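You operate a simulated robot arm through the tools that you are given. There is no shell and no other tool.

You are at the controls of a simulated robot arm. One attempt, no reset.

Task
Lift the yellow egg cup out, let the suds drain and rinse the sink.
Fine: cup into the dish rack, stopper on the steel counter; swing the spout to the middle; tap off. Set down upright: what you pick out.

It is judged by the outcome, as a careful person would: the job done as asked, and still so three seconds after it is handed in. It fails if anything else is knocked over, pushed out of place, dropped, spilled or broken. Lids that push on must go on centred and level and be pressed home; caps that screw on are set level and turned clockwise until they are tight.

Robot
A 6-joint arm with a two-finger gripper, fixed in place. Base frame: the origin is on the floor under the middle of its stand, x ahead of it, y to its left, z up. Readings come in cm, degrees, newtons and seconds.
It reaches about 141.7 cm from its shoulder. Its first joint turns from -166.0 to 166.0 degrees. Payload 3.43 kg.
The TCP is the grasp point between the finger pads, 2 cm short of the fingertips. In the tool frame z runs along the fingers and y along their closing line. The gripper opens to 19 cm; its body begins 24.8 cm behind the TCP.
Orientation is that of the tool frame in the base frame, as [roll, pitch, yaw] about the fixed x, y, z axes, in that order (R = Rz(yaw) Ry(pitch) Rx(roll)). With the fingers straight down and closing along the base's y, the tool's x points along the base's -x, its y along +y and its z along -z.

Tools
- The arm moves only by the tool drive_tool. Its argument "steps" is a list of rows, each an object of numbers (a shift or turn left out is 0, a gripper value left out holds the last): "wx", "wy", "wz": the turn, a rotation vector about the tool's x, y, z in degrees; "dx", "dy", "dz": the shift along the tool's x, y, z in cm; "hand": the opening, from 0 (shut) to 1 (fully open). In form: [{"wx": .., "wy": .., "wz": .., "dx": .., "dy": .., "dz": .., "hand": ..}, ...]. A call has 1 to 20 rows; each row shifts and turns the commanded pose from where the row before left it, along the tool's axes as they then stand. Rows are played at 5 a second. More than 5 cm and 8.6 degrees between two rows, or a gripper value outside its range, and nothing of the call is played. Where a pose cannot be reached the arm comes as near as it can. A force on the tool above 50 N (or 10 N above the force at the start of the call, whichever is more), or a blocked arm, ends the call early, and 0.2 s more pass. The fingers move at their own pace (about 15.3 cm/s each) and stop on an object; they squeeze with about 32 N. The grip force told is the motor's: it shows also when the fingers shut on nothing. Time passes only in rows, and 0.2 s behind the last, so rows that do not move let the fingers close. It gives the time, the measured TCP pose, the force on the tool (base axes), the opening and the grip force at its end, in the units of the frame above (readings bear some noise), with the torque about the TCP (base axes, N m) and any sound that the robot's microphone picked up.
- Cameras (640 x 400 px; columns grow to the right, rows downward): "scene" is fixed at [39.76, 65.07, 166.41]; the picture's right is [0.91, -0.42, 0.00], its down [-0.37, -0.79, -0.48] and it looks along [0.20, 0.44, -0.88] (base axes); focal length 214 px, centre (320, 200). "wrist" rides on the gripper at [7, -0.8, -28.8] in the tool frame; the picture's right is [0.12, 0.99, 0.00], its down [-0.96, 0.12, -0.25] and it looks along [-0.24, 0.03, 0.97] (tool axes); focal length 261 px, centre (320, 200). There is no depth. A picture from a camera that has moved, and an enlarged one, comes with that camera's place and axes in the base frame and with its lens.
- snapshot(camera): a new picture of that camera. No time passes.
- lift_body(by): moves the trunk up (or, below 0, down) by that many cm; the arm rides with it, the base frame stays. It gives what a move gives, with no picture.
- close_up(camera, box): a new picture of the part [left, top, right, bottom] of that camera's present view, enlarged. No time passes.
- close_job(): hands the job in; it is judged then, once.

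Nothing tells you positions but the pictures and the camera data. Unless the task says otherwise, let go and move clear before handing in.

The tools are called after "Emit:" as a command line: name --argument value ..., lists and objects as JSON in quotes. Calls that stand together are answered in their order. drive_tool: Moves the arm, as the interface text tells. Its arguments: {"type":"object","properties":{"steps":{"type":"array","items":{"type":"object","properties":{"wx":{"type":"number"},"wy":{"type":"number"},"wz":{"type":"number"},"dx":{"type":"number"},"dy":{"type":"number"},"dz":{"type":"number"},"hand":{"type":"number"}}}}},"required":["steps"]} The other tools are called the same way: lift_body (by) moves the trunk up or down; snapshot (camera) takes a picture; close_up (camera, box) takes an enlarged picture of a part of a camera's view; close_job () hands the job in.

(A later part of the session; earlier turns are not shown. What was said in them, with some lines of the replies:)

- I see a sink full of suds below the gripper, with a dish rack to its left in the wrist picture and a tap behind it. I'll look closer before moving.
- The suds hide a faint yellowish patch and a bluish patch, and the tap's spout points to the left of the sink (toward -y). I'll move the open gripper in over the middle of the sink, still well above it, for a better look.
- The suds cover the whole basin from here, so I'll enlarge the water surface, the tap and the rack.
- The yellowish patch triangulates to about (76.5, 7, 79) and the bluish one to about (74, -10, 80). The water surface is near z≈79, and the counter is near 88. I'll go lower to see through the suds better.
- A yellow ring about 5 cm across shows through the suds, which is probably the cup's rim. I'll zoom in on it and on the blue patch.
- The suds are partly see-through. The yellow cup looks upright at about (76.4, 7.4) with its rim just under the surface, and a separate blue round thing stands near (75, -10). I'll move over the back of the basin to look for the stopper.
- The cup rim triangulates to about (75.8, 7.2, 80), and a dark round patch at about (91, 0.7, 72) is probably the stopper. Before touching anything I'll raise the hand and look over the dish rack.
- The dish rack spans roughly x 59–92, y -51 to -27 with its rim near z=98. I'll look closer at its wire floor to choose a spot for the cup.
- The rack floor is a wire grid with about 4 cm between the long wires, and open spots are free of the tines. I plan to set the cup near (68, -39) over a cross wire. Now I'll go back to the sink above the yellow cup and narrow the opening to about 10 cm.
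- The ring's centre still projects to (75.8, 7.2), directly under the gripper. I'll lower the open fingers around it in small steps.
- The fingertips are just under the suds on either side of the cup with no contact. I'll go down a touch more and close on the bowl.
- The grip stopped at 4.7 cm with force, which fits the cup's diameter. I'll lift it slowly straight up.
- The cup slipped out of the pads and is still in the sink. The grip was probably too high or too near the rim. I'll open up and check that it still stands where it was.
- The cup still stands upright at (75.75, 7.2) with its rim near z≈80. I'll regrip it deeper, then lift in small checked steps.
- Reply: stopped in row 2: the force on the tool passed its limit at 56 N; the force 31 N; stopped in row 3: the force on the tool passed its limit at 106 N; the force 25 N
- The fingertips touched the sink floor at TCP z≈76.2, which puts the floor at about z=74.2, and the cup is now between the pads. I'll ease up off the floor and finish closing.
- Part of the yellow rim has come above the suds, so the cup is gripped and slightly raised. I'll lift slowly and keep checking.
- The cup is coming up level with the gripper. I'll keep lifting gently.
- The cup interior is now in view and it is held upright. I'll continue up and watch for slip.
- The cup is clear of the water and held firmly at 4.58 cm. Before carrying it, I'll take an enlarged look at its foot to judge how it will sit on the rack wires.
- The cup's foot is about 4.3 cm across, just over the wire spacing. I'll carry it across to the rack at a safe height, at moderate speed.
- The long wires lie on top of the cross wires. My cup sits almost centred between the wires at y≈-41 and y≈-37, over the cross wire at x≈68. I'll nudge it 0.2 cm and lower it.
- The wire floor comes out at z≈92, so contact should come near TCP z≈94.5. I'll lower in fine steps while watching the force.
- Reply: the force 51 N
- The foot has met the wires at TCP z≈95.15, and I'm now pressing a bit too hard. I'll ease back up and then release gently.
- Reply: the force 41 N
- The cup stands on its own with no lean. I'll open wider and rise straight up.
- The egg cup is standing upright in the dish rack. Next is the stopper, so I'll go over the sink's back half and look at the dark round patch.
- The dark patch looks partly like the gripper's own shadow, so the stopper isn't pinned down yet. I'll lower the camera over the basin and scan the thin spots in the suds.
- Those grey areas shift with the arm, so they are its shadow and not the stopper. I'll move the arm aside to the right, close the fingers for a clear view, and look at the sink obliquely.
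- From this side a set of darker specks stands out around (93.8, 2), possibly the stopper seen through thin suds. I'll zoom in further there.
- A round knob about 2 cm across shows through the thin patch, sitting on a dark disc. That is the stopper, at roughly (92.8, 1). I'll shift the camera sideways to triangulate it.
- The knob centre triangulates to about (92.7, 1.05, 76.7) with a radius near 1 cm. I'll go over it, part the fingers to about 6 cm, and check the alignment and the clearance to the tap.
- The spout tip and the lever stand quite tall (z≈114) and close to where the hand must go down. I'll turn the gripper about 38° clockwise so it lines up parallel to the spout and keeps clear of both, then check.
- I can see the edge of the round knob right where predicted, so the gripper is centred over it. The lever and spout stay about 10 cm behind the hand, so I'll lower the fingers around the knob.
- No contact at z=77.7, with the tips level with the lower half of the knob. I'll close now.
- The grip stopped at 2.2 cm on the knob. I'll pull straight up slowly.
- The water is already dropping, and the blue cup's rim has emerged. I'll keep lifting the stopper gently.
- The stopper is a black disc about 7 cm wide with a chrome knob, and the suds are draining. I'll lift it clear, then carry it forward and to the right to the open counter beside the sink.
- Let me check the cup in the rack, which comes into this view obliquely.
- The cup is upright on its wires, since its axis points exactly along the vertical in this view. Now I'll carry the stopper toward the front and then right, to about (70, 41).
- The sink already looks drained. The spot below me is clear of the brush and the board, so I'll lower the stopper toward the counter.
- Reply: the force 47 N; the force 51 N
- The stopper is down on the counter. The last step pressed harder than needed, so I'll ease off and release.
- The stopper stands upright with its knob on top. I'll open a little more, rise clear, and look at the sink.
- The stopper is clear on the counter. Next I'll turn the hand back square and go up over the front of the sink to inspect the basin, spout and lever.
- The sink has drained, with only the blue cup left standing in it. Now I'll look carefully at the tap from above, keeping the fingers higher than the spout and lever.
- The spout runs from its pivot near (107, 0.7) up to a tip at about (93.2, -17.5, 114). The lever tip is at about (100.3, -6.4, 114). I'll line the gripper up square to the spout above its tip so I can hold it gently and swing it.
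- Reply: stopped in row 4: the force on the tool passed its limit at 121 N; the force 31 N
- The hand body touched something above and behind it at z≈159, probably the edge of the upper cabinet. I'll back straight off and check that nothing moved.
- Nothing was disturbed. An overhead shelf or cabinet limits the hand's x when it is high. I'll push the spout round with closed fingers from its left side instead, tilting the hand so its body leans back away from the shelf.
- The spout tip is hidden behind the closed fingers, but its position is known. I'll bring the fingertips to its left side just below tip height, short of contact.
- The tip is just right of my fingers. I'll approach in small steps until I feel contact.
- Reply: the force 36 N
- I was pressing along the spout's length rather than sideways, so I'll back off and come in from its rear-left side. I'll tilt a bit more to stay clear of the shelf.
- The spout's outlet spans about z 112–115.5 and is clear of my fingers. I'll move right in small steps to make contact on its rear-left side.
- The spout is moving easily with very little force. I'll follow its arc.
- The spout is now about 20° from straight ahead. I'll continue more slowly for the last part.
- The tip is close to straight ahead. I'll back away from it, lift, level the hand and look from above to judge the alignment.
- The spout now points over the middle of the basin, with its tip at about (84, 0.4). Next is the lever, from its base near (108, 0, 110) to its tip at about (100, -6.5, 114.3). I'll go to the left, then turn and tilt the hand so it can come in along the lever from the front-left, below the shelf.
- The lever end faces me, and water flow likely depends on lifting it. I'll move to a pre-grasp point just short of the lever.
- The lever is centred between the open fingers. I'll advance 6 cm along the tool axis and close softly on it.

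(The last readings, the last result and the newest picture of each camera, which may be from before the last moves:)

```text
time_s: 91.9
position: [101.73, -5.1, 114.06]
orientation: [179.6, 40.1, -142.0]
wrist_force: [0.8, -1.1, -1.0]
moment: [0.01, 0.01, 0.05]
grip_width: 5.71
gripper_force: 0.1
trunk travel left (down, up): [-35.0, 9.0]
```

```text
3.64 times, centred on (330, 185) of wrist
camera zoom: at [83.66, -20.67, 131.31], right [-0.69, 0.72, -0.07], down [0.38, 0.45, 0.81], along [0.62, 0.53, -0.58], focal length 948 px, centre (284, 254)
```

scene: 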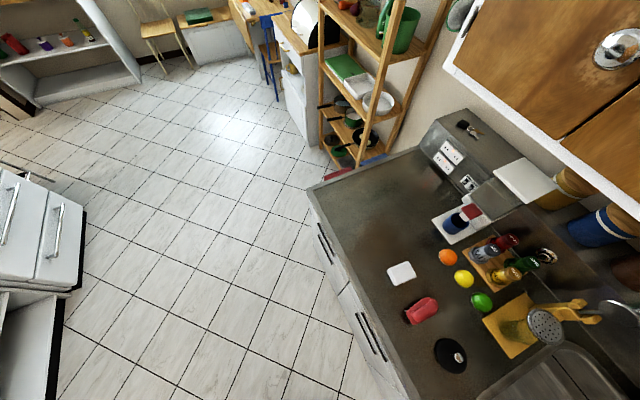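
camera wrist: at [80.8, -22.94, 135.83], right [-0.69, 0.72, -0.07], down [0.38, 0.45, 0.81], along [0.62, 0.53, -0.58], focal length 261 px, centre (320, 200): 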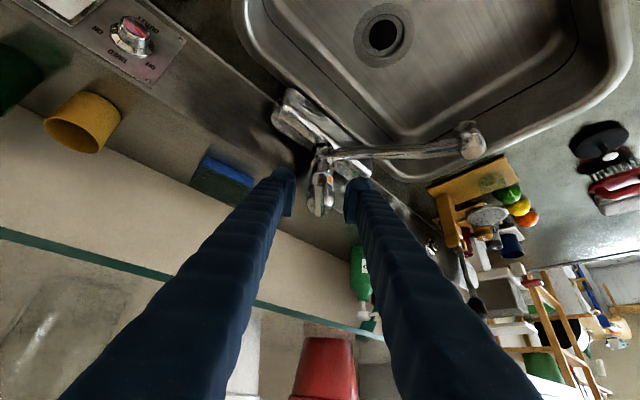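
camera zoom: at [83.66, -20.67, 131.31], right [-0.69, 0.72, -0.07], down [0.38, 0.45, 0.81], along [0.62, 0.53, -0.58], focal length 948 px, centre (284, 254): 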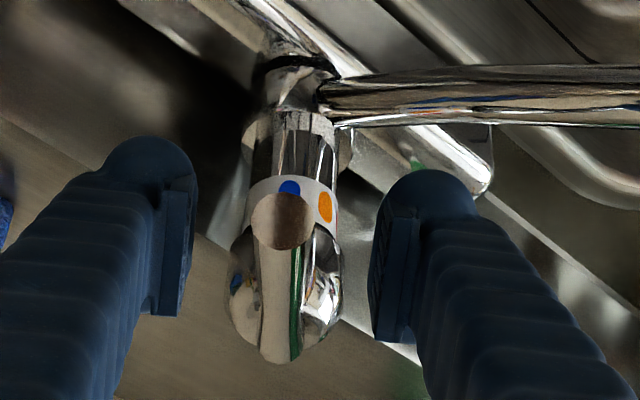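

Emit:
drive_tool --steps '[{"hand": 0.2}, {"hand": 0.14}, {"hand": 0.1}, {"hand": 0.07}, {"hand": 0.07}]'

Emit:
close_up --camera "wrist" --box '[250, 130, 410, 240]'

```text
time_s: 93.1
position: [101.6, -5.12, 114.2]
orientation: [179.7, 40.1, -141.9]
wrist_force: [-2.7, -0.3, 1.8]
moment: [0.08, -0.03, 0.18]
grip_width: 1.7
gripper_force: 44.7
trunk travel left (down, up): [-35.0, 9.0]
```

```text
3.64 times, centred on (330, 185) of wrist
camera zoom: at [83.47, -20.67, 131.51], right [-0.69, 0.72, -0.07], down [0.38, 0.45, 0.81], along [0.62, 0.53, -0.58], focal length 948 px, centre (284, 254)
```

zoom: 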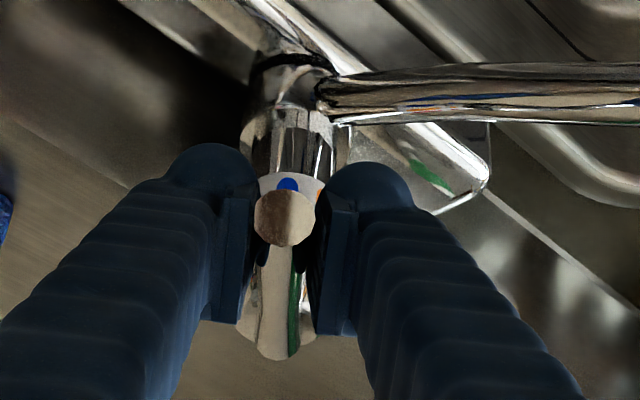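

I have the lever between the pads. I'll try lifting it gently by half a centimetre at a time and listen for water.

Emit:
drive_tool --steps '[{"dx": -0.32, "dz": -0.383}, {}]'

```text
time_s: 93.7
position: [101.51, -5.04, 114.49]
orientation: [179.5, 40.0, -141.8]
wrist_force: [-1.0, 2.1, -15.2]
moment: [-0.82, 1.04, 0.19]
grip_width: 1.7
gripper_force: 45.0
trunk travel left (down, up): [-35.0, 9.0]
```

Emit:
drive_tool --steps '[{"dx": -0.26, "dz": -0.306}, {}]'

Emit:
close_up --camera "wrist" --box '[250, 130, 410, 240]'

```text
time_s: 94.3
position: [101.71, -4.99, 114.93]
orientation: [179.6, 40.0, -141.7]
wrist_force: [4.6, 7.8, -14.5]
moment: [-0.66, 0.78, 0.22]
grip_width: 1.69
gripper_force: 45.3
trunk travel left (down, up): [-35.0, 9.0]
```

```text
3.64 times, centred on (330, 185) of wrist
camera zoom: at [83.64, -20.56, 132.32], right [-0.69, 0.72, -0.07], down [0.38, 0.45, 0.81], along [0.62, 0.53, -0.58], focal length 948 px, centre (284, 254)
```

zoom: 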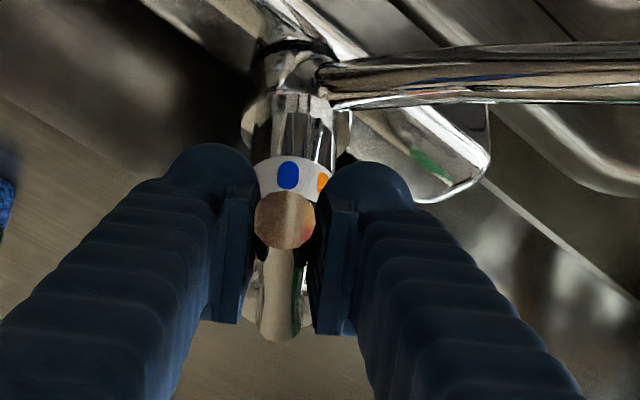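

The lever is rising with the hand against a steady light resistance, so lifting is the right motion. I'll continue a little.

Emit:
drive_tool --steps '[{"dx": -0.42, "dz": -0.3}, {"dx": -0.42, "dz": -0.29}, {}]'

Emit:
snapshot --camera "wrist"

```text
time_s: 95.1
position: [101.9, -5.05, 115.98]
orientation: [179.6, 39.9, -141.9]
wrist_force: [4.6, 5.7, -16.6]
moment: [-0.64, 0.88, 0.19]
grip_width: 1.68
gripper_force: 45.2
trunk travel left (down, up): [-35.0, 9.0]
```

```text
taken
camera wrist: at [83.79, -20.45, 133.28], right [-0.69, 0.72, -0.07], down [0.38, 0.45, 0.81], along [0.62, 0.53, -0.58], focal length 261 px, centre (320, 200)
```

wrist: 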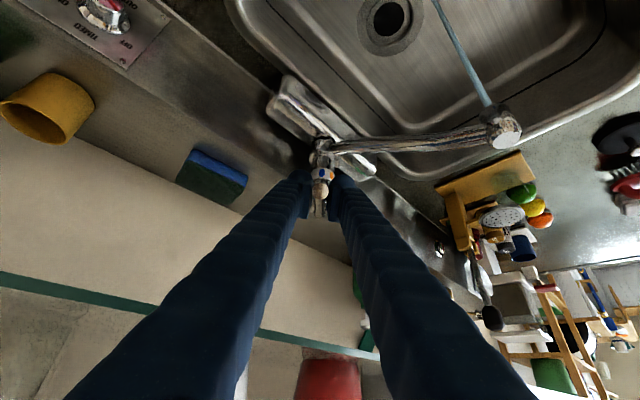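

Water is running from the spout into the sink. I'll take a closer look at the stream and the basin.

Emit:
close_up --camera "wrist" --box '[230, 0, 640, 200]'

Emit:
close_up --camera "scene" --box '[440, 300, 640, 400]'

```text
1.56 times, centred on (435, 100) of wrist
camera zoom: at [83.79, -20.45, 133.28], right [-0.69, 0.72, -0.07], down [0.38, 0.45, 0.81], along [0.62, 0.53, -0.58], focal length 407 px, centre (140, 356)
```

zoom: 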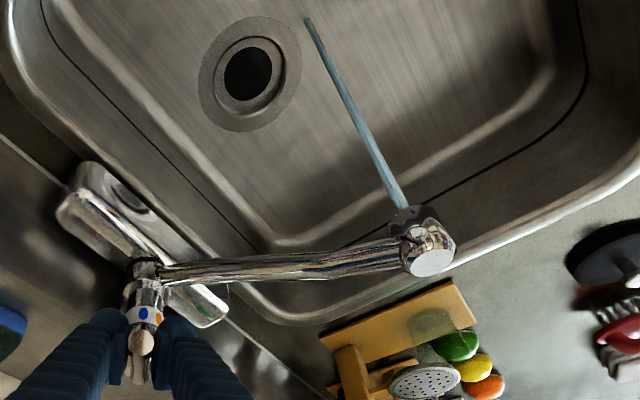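

```text
3.20 times, centred on (540, 350) of scene
camera zoom: at [39.76, 65.07, 166.41], right [0.91, -0.42, 0.0], down [-0.37, -0.79, -0.48], along [0.2, 0.44, -0.88], focal length 686 px, centre (-384, -280)
```

zoom: 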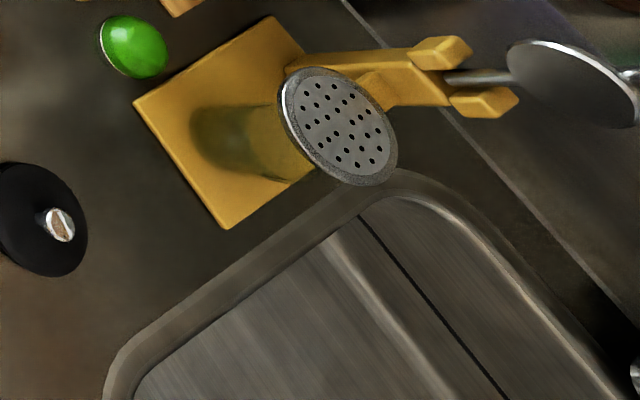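

The stream lands inside the sink beside the drain. I'll let it run for a while to rinse.

Emit:
drive_tool --steps '[{"dx": -0.4, "dz": -0.3}, {}, {}, {}, {}, {}, {}, {}, {}, {}, {}, {}, {}, {}, {}, {}, {}, {}, {}, {}]'

Emit:
close_up --camera "wrist" --box '[230, 0, 640, 200]'

```text
time_s: 99.3
position: [101.95, -4.77, 116.47]
orientation: [179.7, 39.9, -141.9]
wrist_force: [10.1, 10.0, -5.6]
moment: [0.19, -0.12, 0.0]
grip_width: 1.7
gripper_force: 45.1
trunk travel left (down, up): [-35.0, 9.0]
```

```text
1.56 times, centred on (435, 100) of wrist
camera zoom: at [83.87, -20.35, 133.83], right [-0.69, 0.72, -0.07], down [0.38, 0.45, 0.81], along [0.62, 0.53, -0.58], focal length 407 px, centre (140, 356)
```

zoom: 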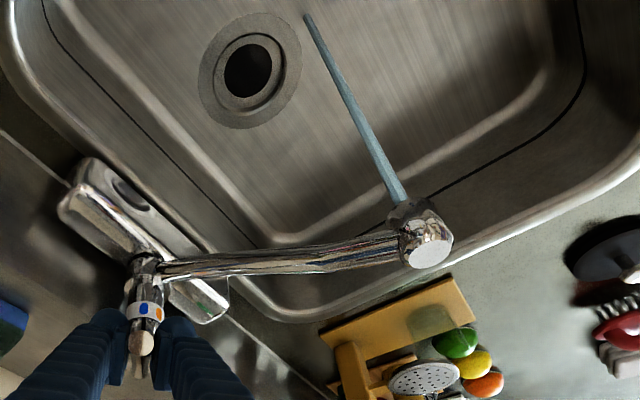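

Emit:
drive_tool --steps '[{}, {}, {}, {}, {}, {}, {}, {}, {}, {}, {}, {}, {}, {}, {}, {}, {}, {}, {}, {}]'

Emit:
drive_tool --steps '[{}, {}, {}, {}, {}, {}, {}, {}, {}, {}, {}, {}, {}, {}, {}, {}, {}, {}, {}, {}]'

Emit:
snapshot --camera "wrist"

```text
time_s: 103.5
position: [101.88, -4.86, 116.56]
orientation: [179.7, 40.0, -141.9]
wrist_force: [8.5, 8.7, -4.6]
moment: [0.11, -0.03, 0.11]
grip_width: 1.68
gripper_force: 44.9
trunk travel left (down, up): [-35.0, 9.0]
```

```text
time_s: 107.7
position: [101.98, -4.9, 116.49]
orientation: [179.7, 40.1, -141.8]
wrist_force: [4.9, 5.3, -6.0]
moment: [-0.01, 0.13, 0.1]
grip_width: 1.7
gripper_force: 45.4
trunk travel left (down, up): [-35.0, 9.0]
```

```text
taken
camera wrist: at [83.82, -20.39, 133.84], right [-0.69, 0.72, -0.07], down [0.38, 0.45, 0.81], along [0.62, 0.53, -0.58], focal length 261 px, centre (320, 200)
```

wrist: 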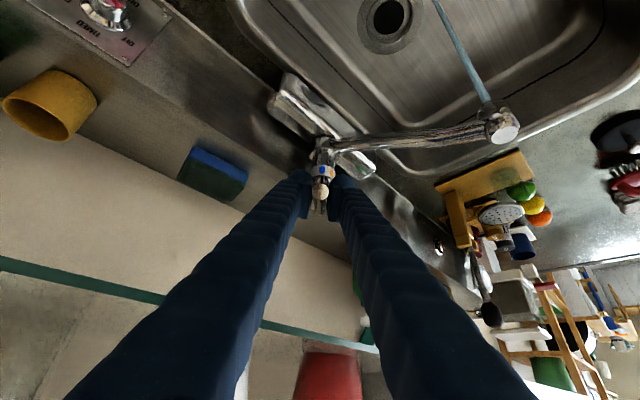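

It has run for about 13 seconds. I'll give it a few more seconds, then bring the lever back down the way it came up.

Emit:
drive_tool --steps '[{}, {}, {}, {}, {}, {}, {}, {}, {}, {}, {}, {}, {}, {}, {}]'

Emit:
drive_tool --steps '[{"dx": 0.4, "dz": 0.3}, {"dx": 0.42, "dz": 0.29}, {"dx": 0.42, "dz": 0.3}, {"dx": 0.26, "dz": 0.306}, {}]'

Emit:
snapshot --camera "wrist"

```text
time_s: 110.9
position: [101.88, -4.75, 116.54]
orientation: [179.7, 40.0, -141.8]
wrist_force: [4.9, 5.1, -4.7]
moment: [0.03, 0.04, 0.11]
grip_width: 1.7
gripper_force: 45.3
trunk travel left (down, up): [-35.0, 9.0]
```

```text
time_s: 112.1
position: [101.33, -5.27, 114.79]
orientation: [179.7, 40.2, -141.9]
wrist_force: [-6.5, -6.3, 14.2]
moment: [0.8, -0.85, 0.02]
grip_width: 1.68
gripper_force: 45.3
trunk travel left (down, up): [-35.0, 9.0]
```

```text
taken
camera wrist: at [83.24, -20.82, 132.08], right [-0.69, 0.72, -0.07], down [0.38, 0.45, 0.81], along [0.62, 0.53, -0.58], focal length 261 px, centre (320, 200)
```

wrist: 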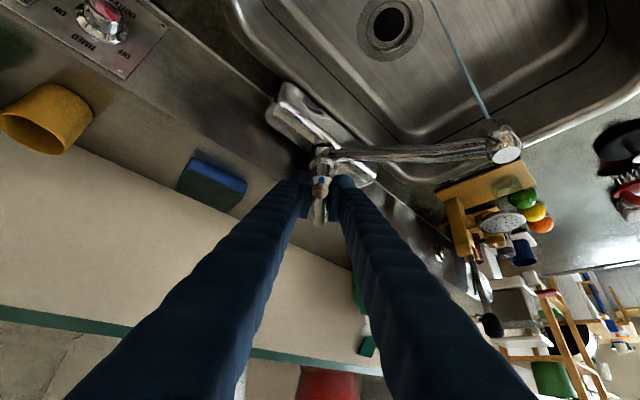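

The stream is thinning. I'll continue down to the closed stop.

Emit:
drive_tool --steps '[{"dx": 0.25, "dz": 0.3}, {"dx": 0.2, "dz": 0.23}, {}]'

Emit:
snapshot --camera "wrist"

```text
time_s: 112.9
position: [101.19, -5.13, 114.38]
orientation: [179.9, 40.2, -141.8]
wrist_force: [-12.4, -10.2, 24.5]
moment: [0.29, -0.26, 0.09]
grip_width: 1.68
gripper_force: 45.2
trunk travel left (down, up): [-35.0, 9.0]
```

```text
taken
camera wrist: at [83.14, -20.81, 131.54], right [-0.69, 0.72, -0.07], down [0.38, 0.45, 0.81], along [0.62, 0.53, -0.58], focal length 261 px, centre (320, 200)
```

wrist: 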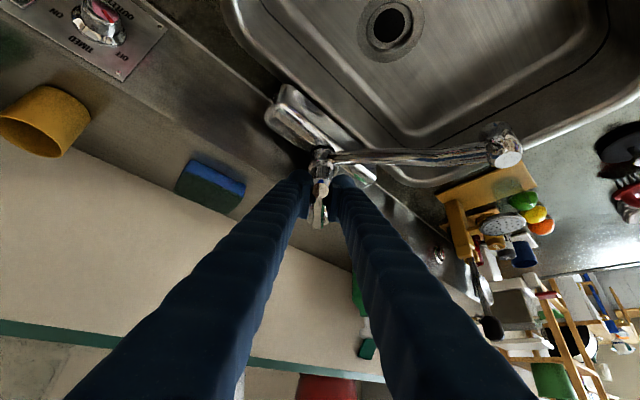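

The water has stopped. I'll press the lever a touch more to make sure it is fully home, then zoom in to check.

Emit:
drive_tool --steps '[{"dx": 0.13, "dz": 0.15}, {}]'

Emit:
close_up --camera "wrist" --box '[230, 0, 640, 200]'

Emit:
close_up --camera "wrist" --box '[250, 130, 410, 240]'

```text
time_s: 113.5
position: [101.3, -5.17, 114.01]
orientation: [179.8, 40.3, -141.9]
wrist_force: [-9.8, -8.1, 30.6]
moment: [0.26, -0.23, 0.08]
grip_width: 1.68
gripper_force: 45.0
trunk travel left (down, up): [-35.0, 9.0]
```

```text
1.56 times, centred on (435, 100) of wrist
camera zoom: at [83.13, -20.75, 131.39], right [-0.69, 0.72, -0.07], down [0.38, 0.45, 0.81], along [0.62, 0.53, -0.58], focal length 407 px, centre (140, 356)
```

zoom: 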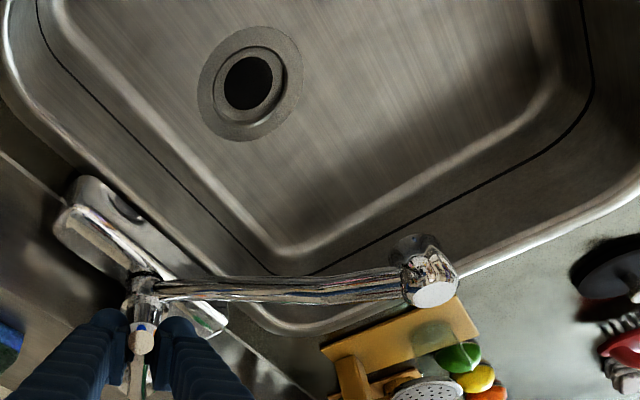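

```text
3.64 times, centred on (330, 185) of wrist
camera zoom: at [83.13, -20.75, 131.39], right [-0.69, 0.72, -0.07], down [0.38, 0.45, 0.81], along [0.62, 0.53, -0.58], focal length 948 px, centre (284, 254)
```

zoom: 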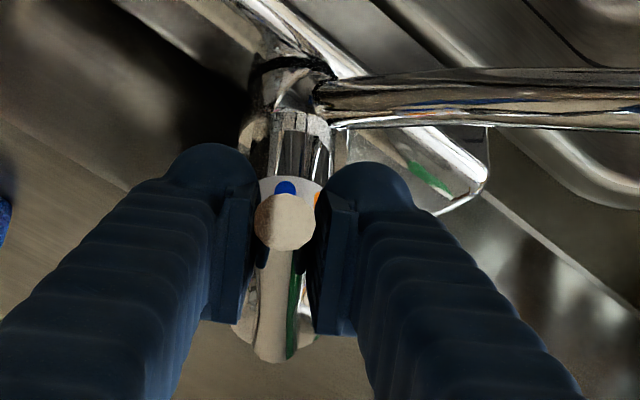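

The lever is back in its closed position with no water running. I'll open the fingers and withdraw along the tool axis.

Emit:
drive_tool --steps '[{"hand": 0.12}, {"hand": 0.2}, {"hand": 0.3}, {"dz": -2}, {"dz": -3}, {"dz": -4}, {"dz": -4}]'

Emit:
snapshot --camera "wrist"

Emit:
close_up --camera "wrist" --box '[250, 100, 510, 240]'

```text
time_s: 115.1
position: [94.84, -10.21, 123.93]
orientation: [179.6, 40.1, -141.8]
wrist_force: [-1.0, -0.3, -0.4]
moment: [0.0, -0.03, -0.04]
grip_width: 5.72
gripper_force: 0.2
trunk travel left (down, up): [-35.0, 9.0]
```

```text
taken
camera wrist: at [76.81, -25.79, 141.18], right [-0.69, 0.72, -0.07], down [0.38, 0.45, 0.81], along [0.62, 0.53, -0.58], focal length 261 px, centre (320, 200)
```

wrist: 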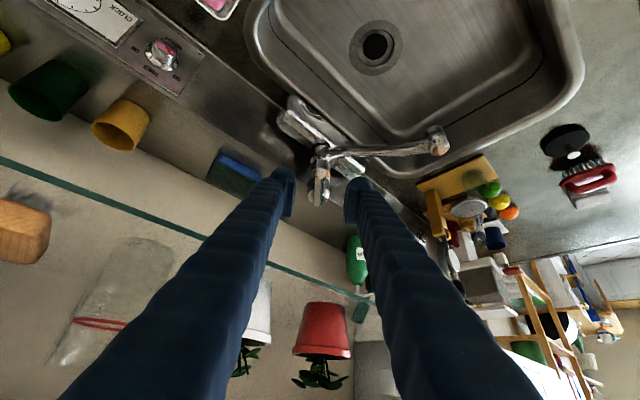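

```text
2.46 times, centred on (380, 170) of wrist
camera zoom: at [76.81, -25.79, 141.18], right [-0.69, 0.72, -0.07], down [0.38, 0.45, 0.81], along [0.62, 0.53, -0.58], focal length 642 px, centre (172, 274)
```

zoom: 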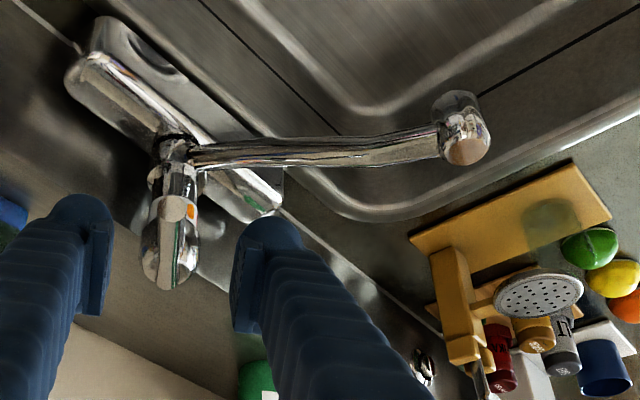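

The tap and the surrounding items look undisturbed. I'll move back, level the hand and check the spout's alignment from above.

Emit:
drive_tool --steps '[{"dx": 1.97, "dy": 0.83, "dz": -2.96}, {"dx": 1.97, "dy": 0.83, "dz": -2.96}, {"dx": 1.97, "dy": 0.83, "dz": -2.96}, {"dx": 1.97, "dy": 0.83, "dz": -2.96}, {"wy": 8}, {"wy": 8}, {"wy": 8}, {"wy": 8}, {"wy": 8}, {"wz": 7.6}, {"wz": 7.6}, {"wz": 7.6}, {"wz": 7.6}, {"wz": 7.6, "hand": 1.0}, {"dx": 1, "dy": 4}, {"dx": 1, "dy": 4}, {"dx": 1, "dy": 4}, {"dx": 1, "dy": 4}]'

Emit:
snapshot --camera "wrist"

Emit:
close_up --camera "wrist" --box '[190, 130, 450, 320]'

```text
time_s: 118.9
position: [78.08, -0.1, 127.83]
orientation: [179.7, -0.1, -179.7]
wrist_force: [-0.8, 0.1, -0.4]
moment: [-0.14, -0.02, -0.01]
grip_width: 18.99
gripper_force: 0.0
trunk travel left (down, up): [-35.0, 9.0]
```

```text
taken
camera wrist: at [71.24, -1.04, 156.43], right [-0.13, 0.99, 0.0], down [0.96, 0.12, 0.25], along [0.24, 0.03, -0.97], focal length 261 px, centre (320, 200)
```

wrist: 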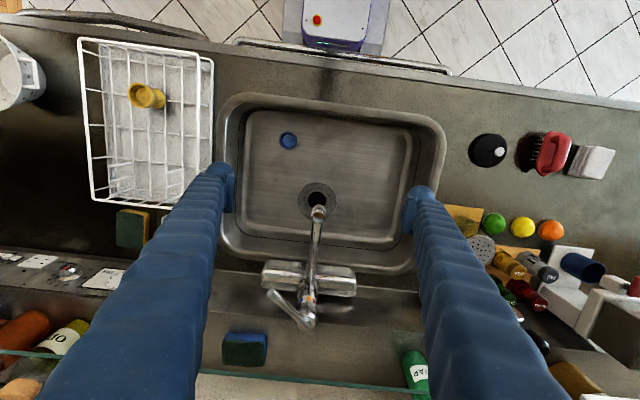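

```text
2.11 times, centred on (320, 225) of wrist
camera zoom: at [71.24, -1.04, 156.43], right [-0.13, 0.99, 0.0], down [0.96, 0.12, 0.25], along [0.24, 0.03, -0.97], focal length 549 px, centre (320, 147)
```

zoom: 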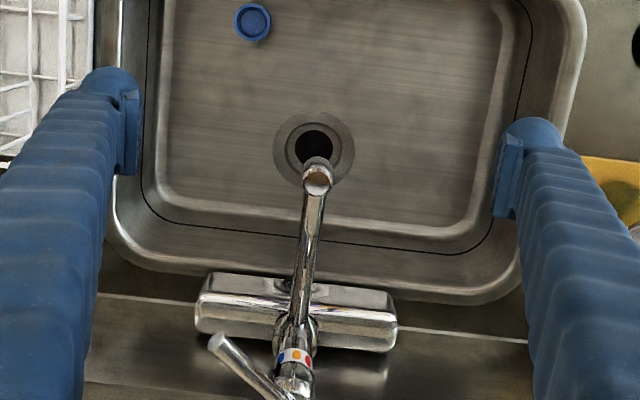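

The spout points straight out over the drain, the tap is off, and the basin is clean. I'll withdraw the arm from over the sink and do a final check of the cup and stopper.

Emit:
drive_tool --steps '[{"dx": 3.5, "dy": -2, "dz": -1}, {"dx": 3.5, "dy": -2, "dz": -1}, {"dx": 3.5, "dy": -2, "dz": -1}, {"dx": 3.5, "dy": -2, "dz": -1}, {}, {}]'

Emit:
snapshot --camera "wrist"

Emit:
close_up --camera "wrist" --box '[110, 90, 260, 190]'

Emit:
close_up --camera "wrist" --box '[220, 110, 500, 320]'

Emit:
close_up --camera "scene" --box '[400, 220, 640, 400]'

```text
time_s: 120.3
position: [64.04, -8.19, 132.08]
orientation: [179.8, -0.1, -179.6]
wrist_force: [0.0, 1.2, 1.0]
moment: [-0.02, -0.05, -0.01]
grip_width: 18.99
gripper_force: 0.1
trunk travel left (down, up): [-35.0, 9.0]
```

```text
taken
camera wrist: at [57.12, -9.27, 160.55], right [-0.13, 0.99, 0.0], down [0.96, 0.12, 0.25], along [0.24, 0.03, -0.97], focal length 261 px, centre (320, 200)
```

wrist: 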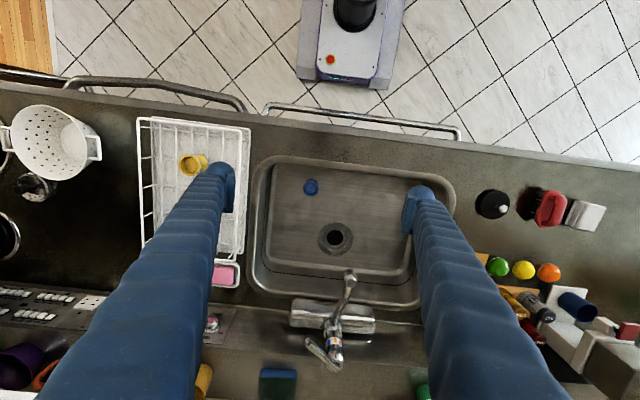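

```text
4.00 times, centred on (185, 140) of wrist
camera zoom: at [57.12, -9.27, 160.55], right [-0.13, 0.99, 0.0], down [0.96, 0.12, 0.25], along [0.24, 0.03, -0.97], focal length 1043 px, centre (860, 440)
```

zoom: 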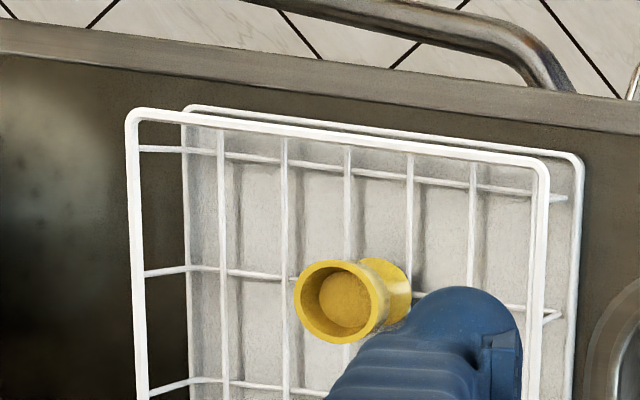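

```text
1.90 times, centred on (360, 215) of wrist
camera zoom: at [57.12, -9.27, 160.55], right [-0.13, 0.99, 0.0], down [0.96, 0.12, 0.25], along [0.24, 0.03, -0.97], focal length 496 px, centre (244, 171)
```

zoom: 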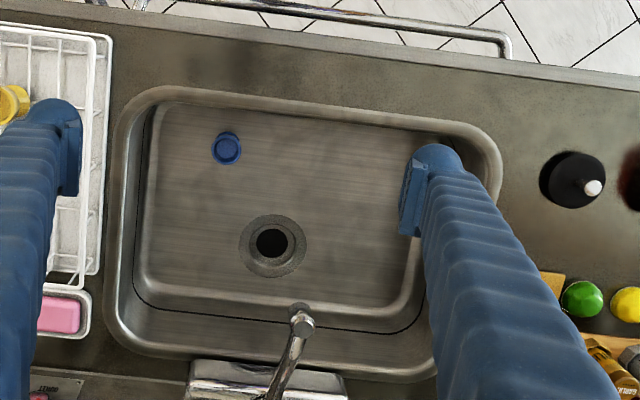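

```text
2.22 times, centred on (520, 310) of scene
camera zoom: at [39.76, 65.07, 166.41], right [0.91, -0.42, 0.0], down [-0.37, -0.79, -0.48], along [0.2, 0.44, -0.88], focal length 477 px, centre (-124, -44)
```

zoom: 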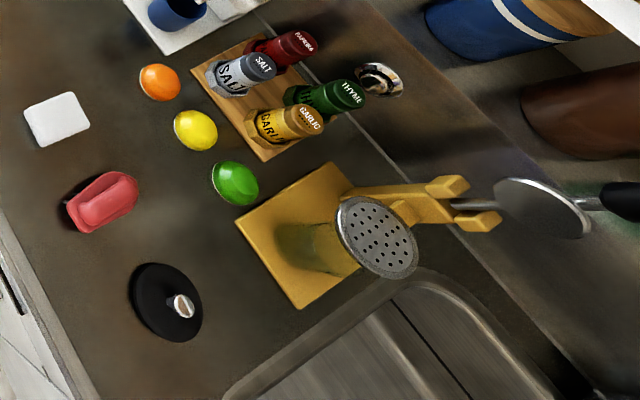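

Final check:
- **Cup:** it stands upright in the rack.
- **Stopper:** it stands on the counter with its knob up.
- **Sink and tap:** the sink is drained and rinsed, the spout is over the middle, and the water is off.
- **Other items:** everything else I could see is where it was, and the arm is clear.

I'm handing the job in.

Emit:
close_job

```text
The job is handed in.
```

The job is done and handed in.

- **Egg cup:** the yellow cup is upright in the dish rack. On the first try it slipped from the grip and stayed standing in the sink; the second lift held.
- **Stopper:** it is on the steel counter to the right of the sink, knob up.
- **Sink:** the suds drained, then I ran the tap for about 15–20 seconds to rinse. No suds were visible afterwards.
- **Spout and tap:** the spout now points straight out over the drain. Its tip sits roughly 2 cm left of the basin's exact centre. The lever is back down and no water is running.

While I was positioning for the spout, the hand bumped something overhead behind the sink, probably the upper cabinet or shelf edge. I backed off, and nothing in the pictures had moved.

A blue cup was also under the suds. I left it standing in the sink because you only asked for the yellow one.
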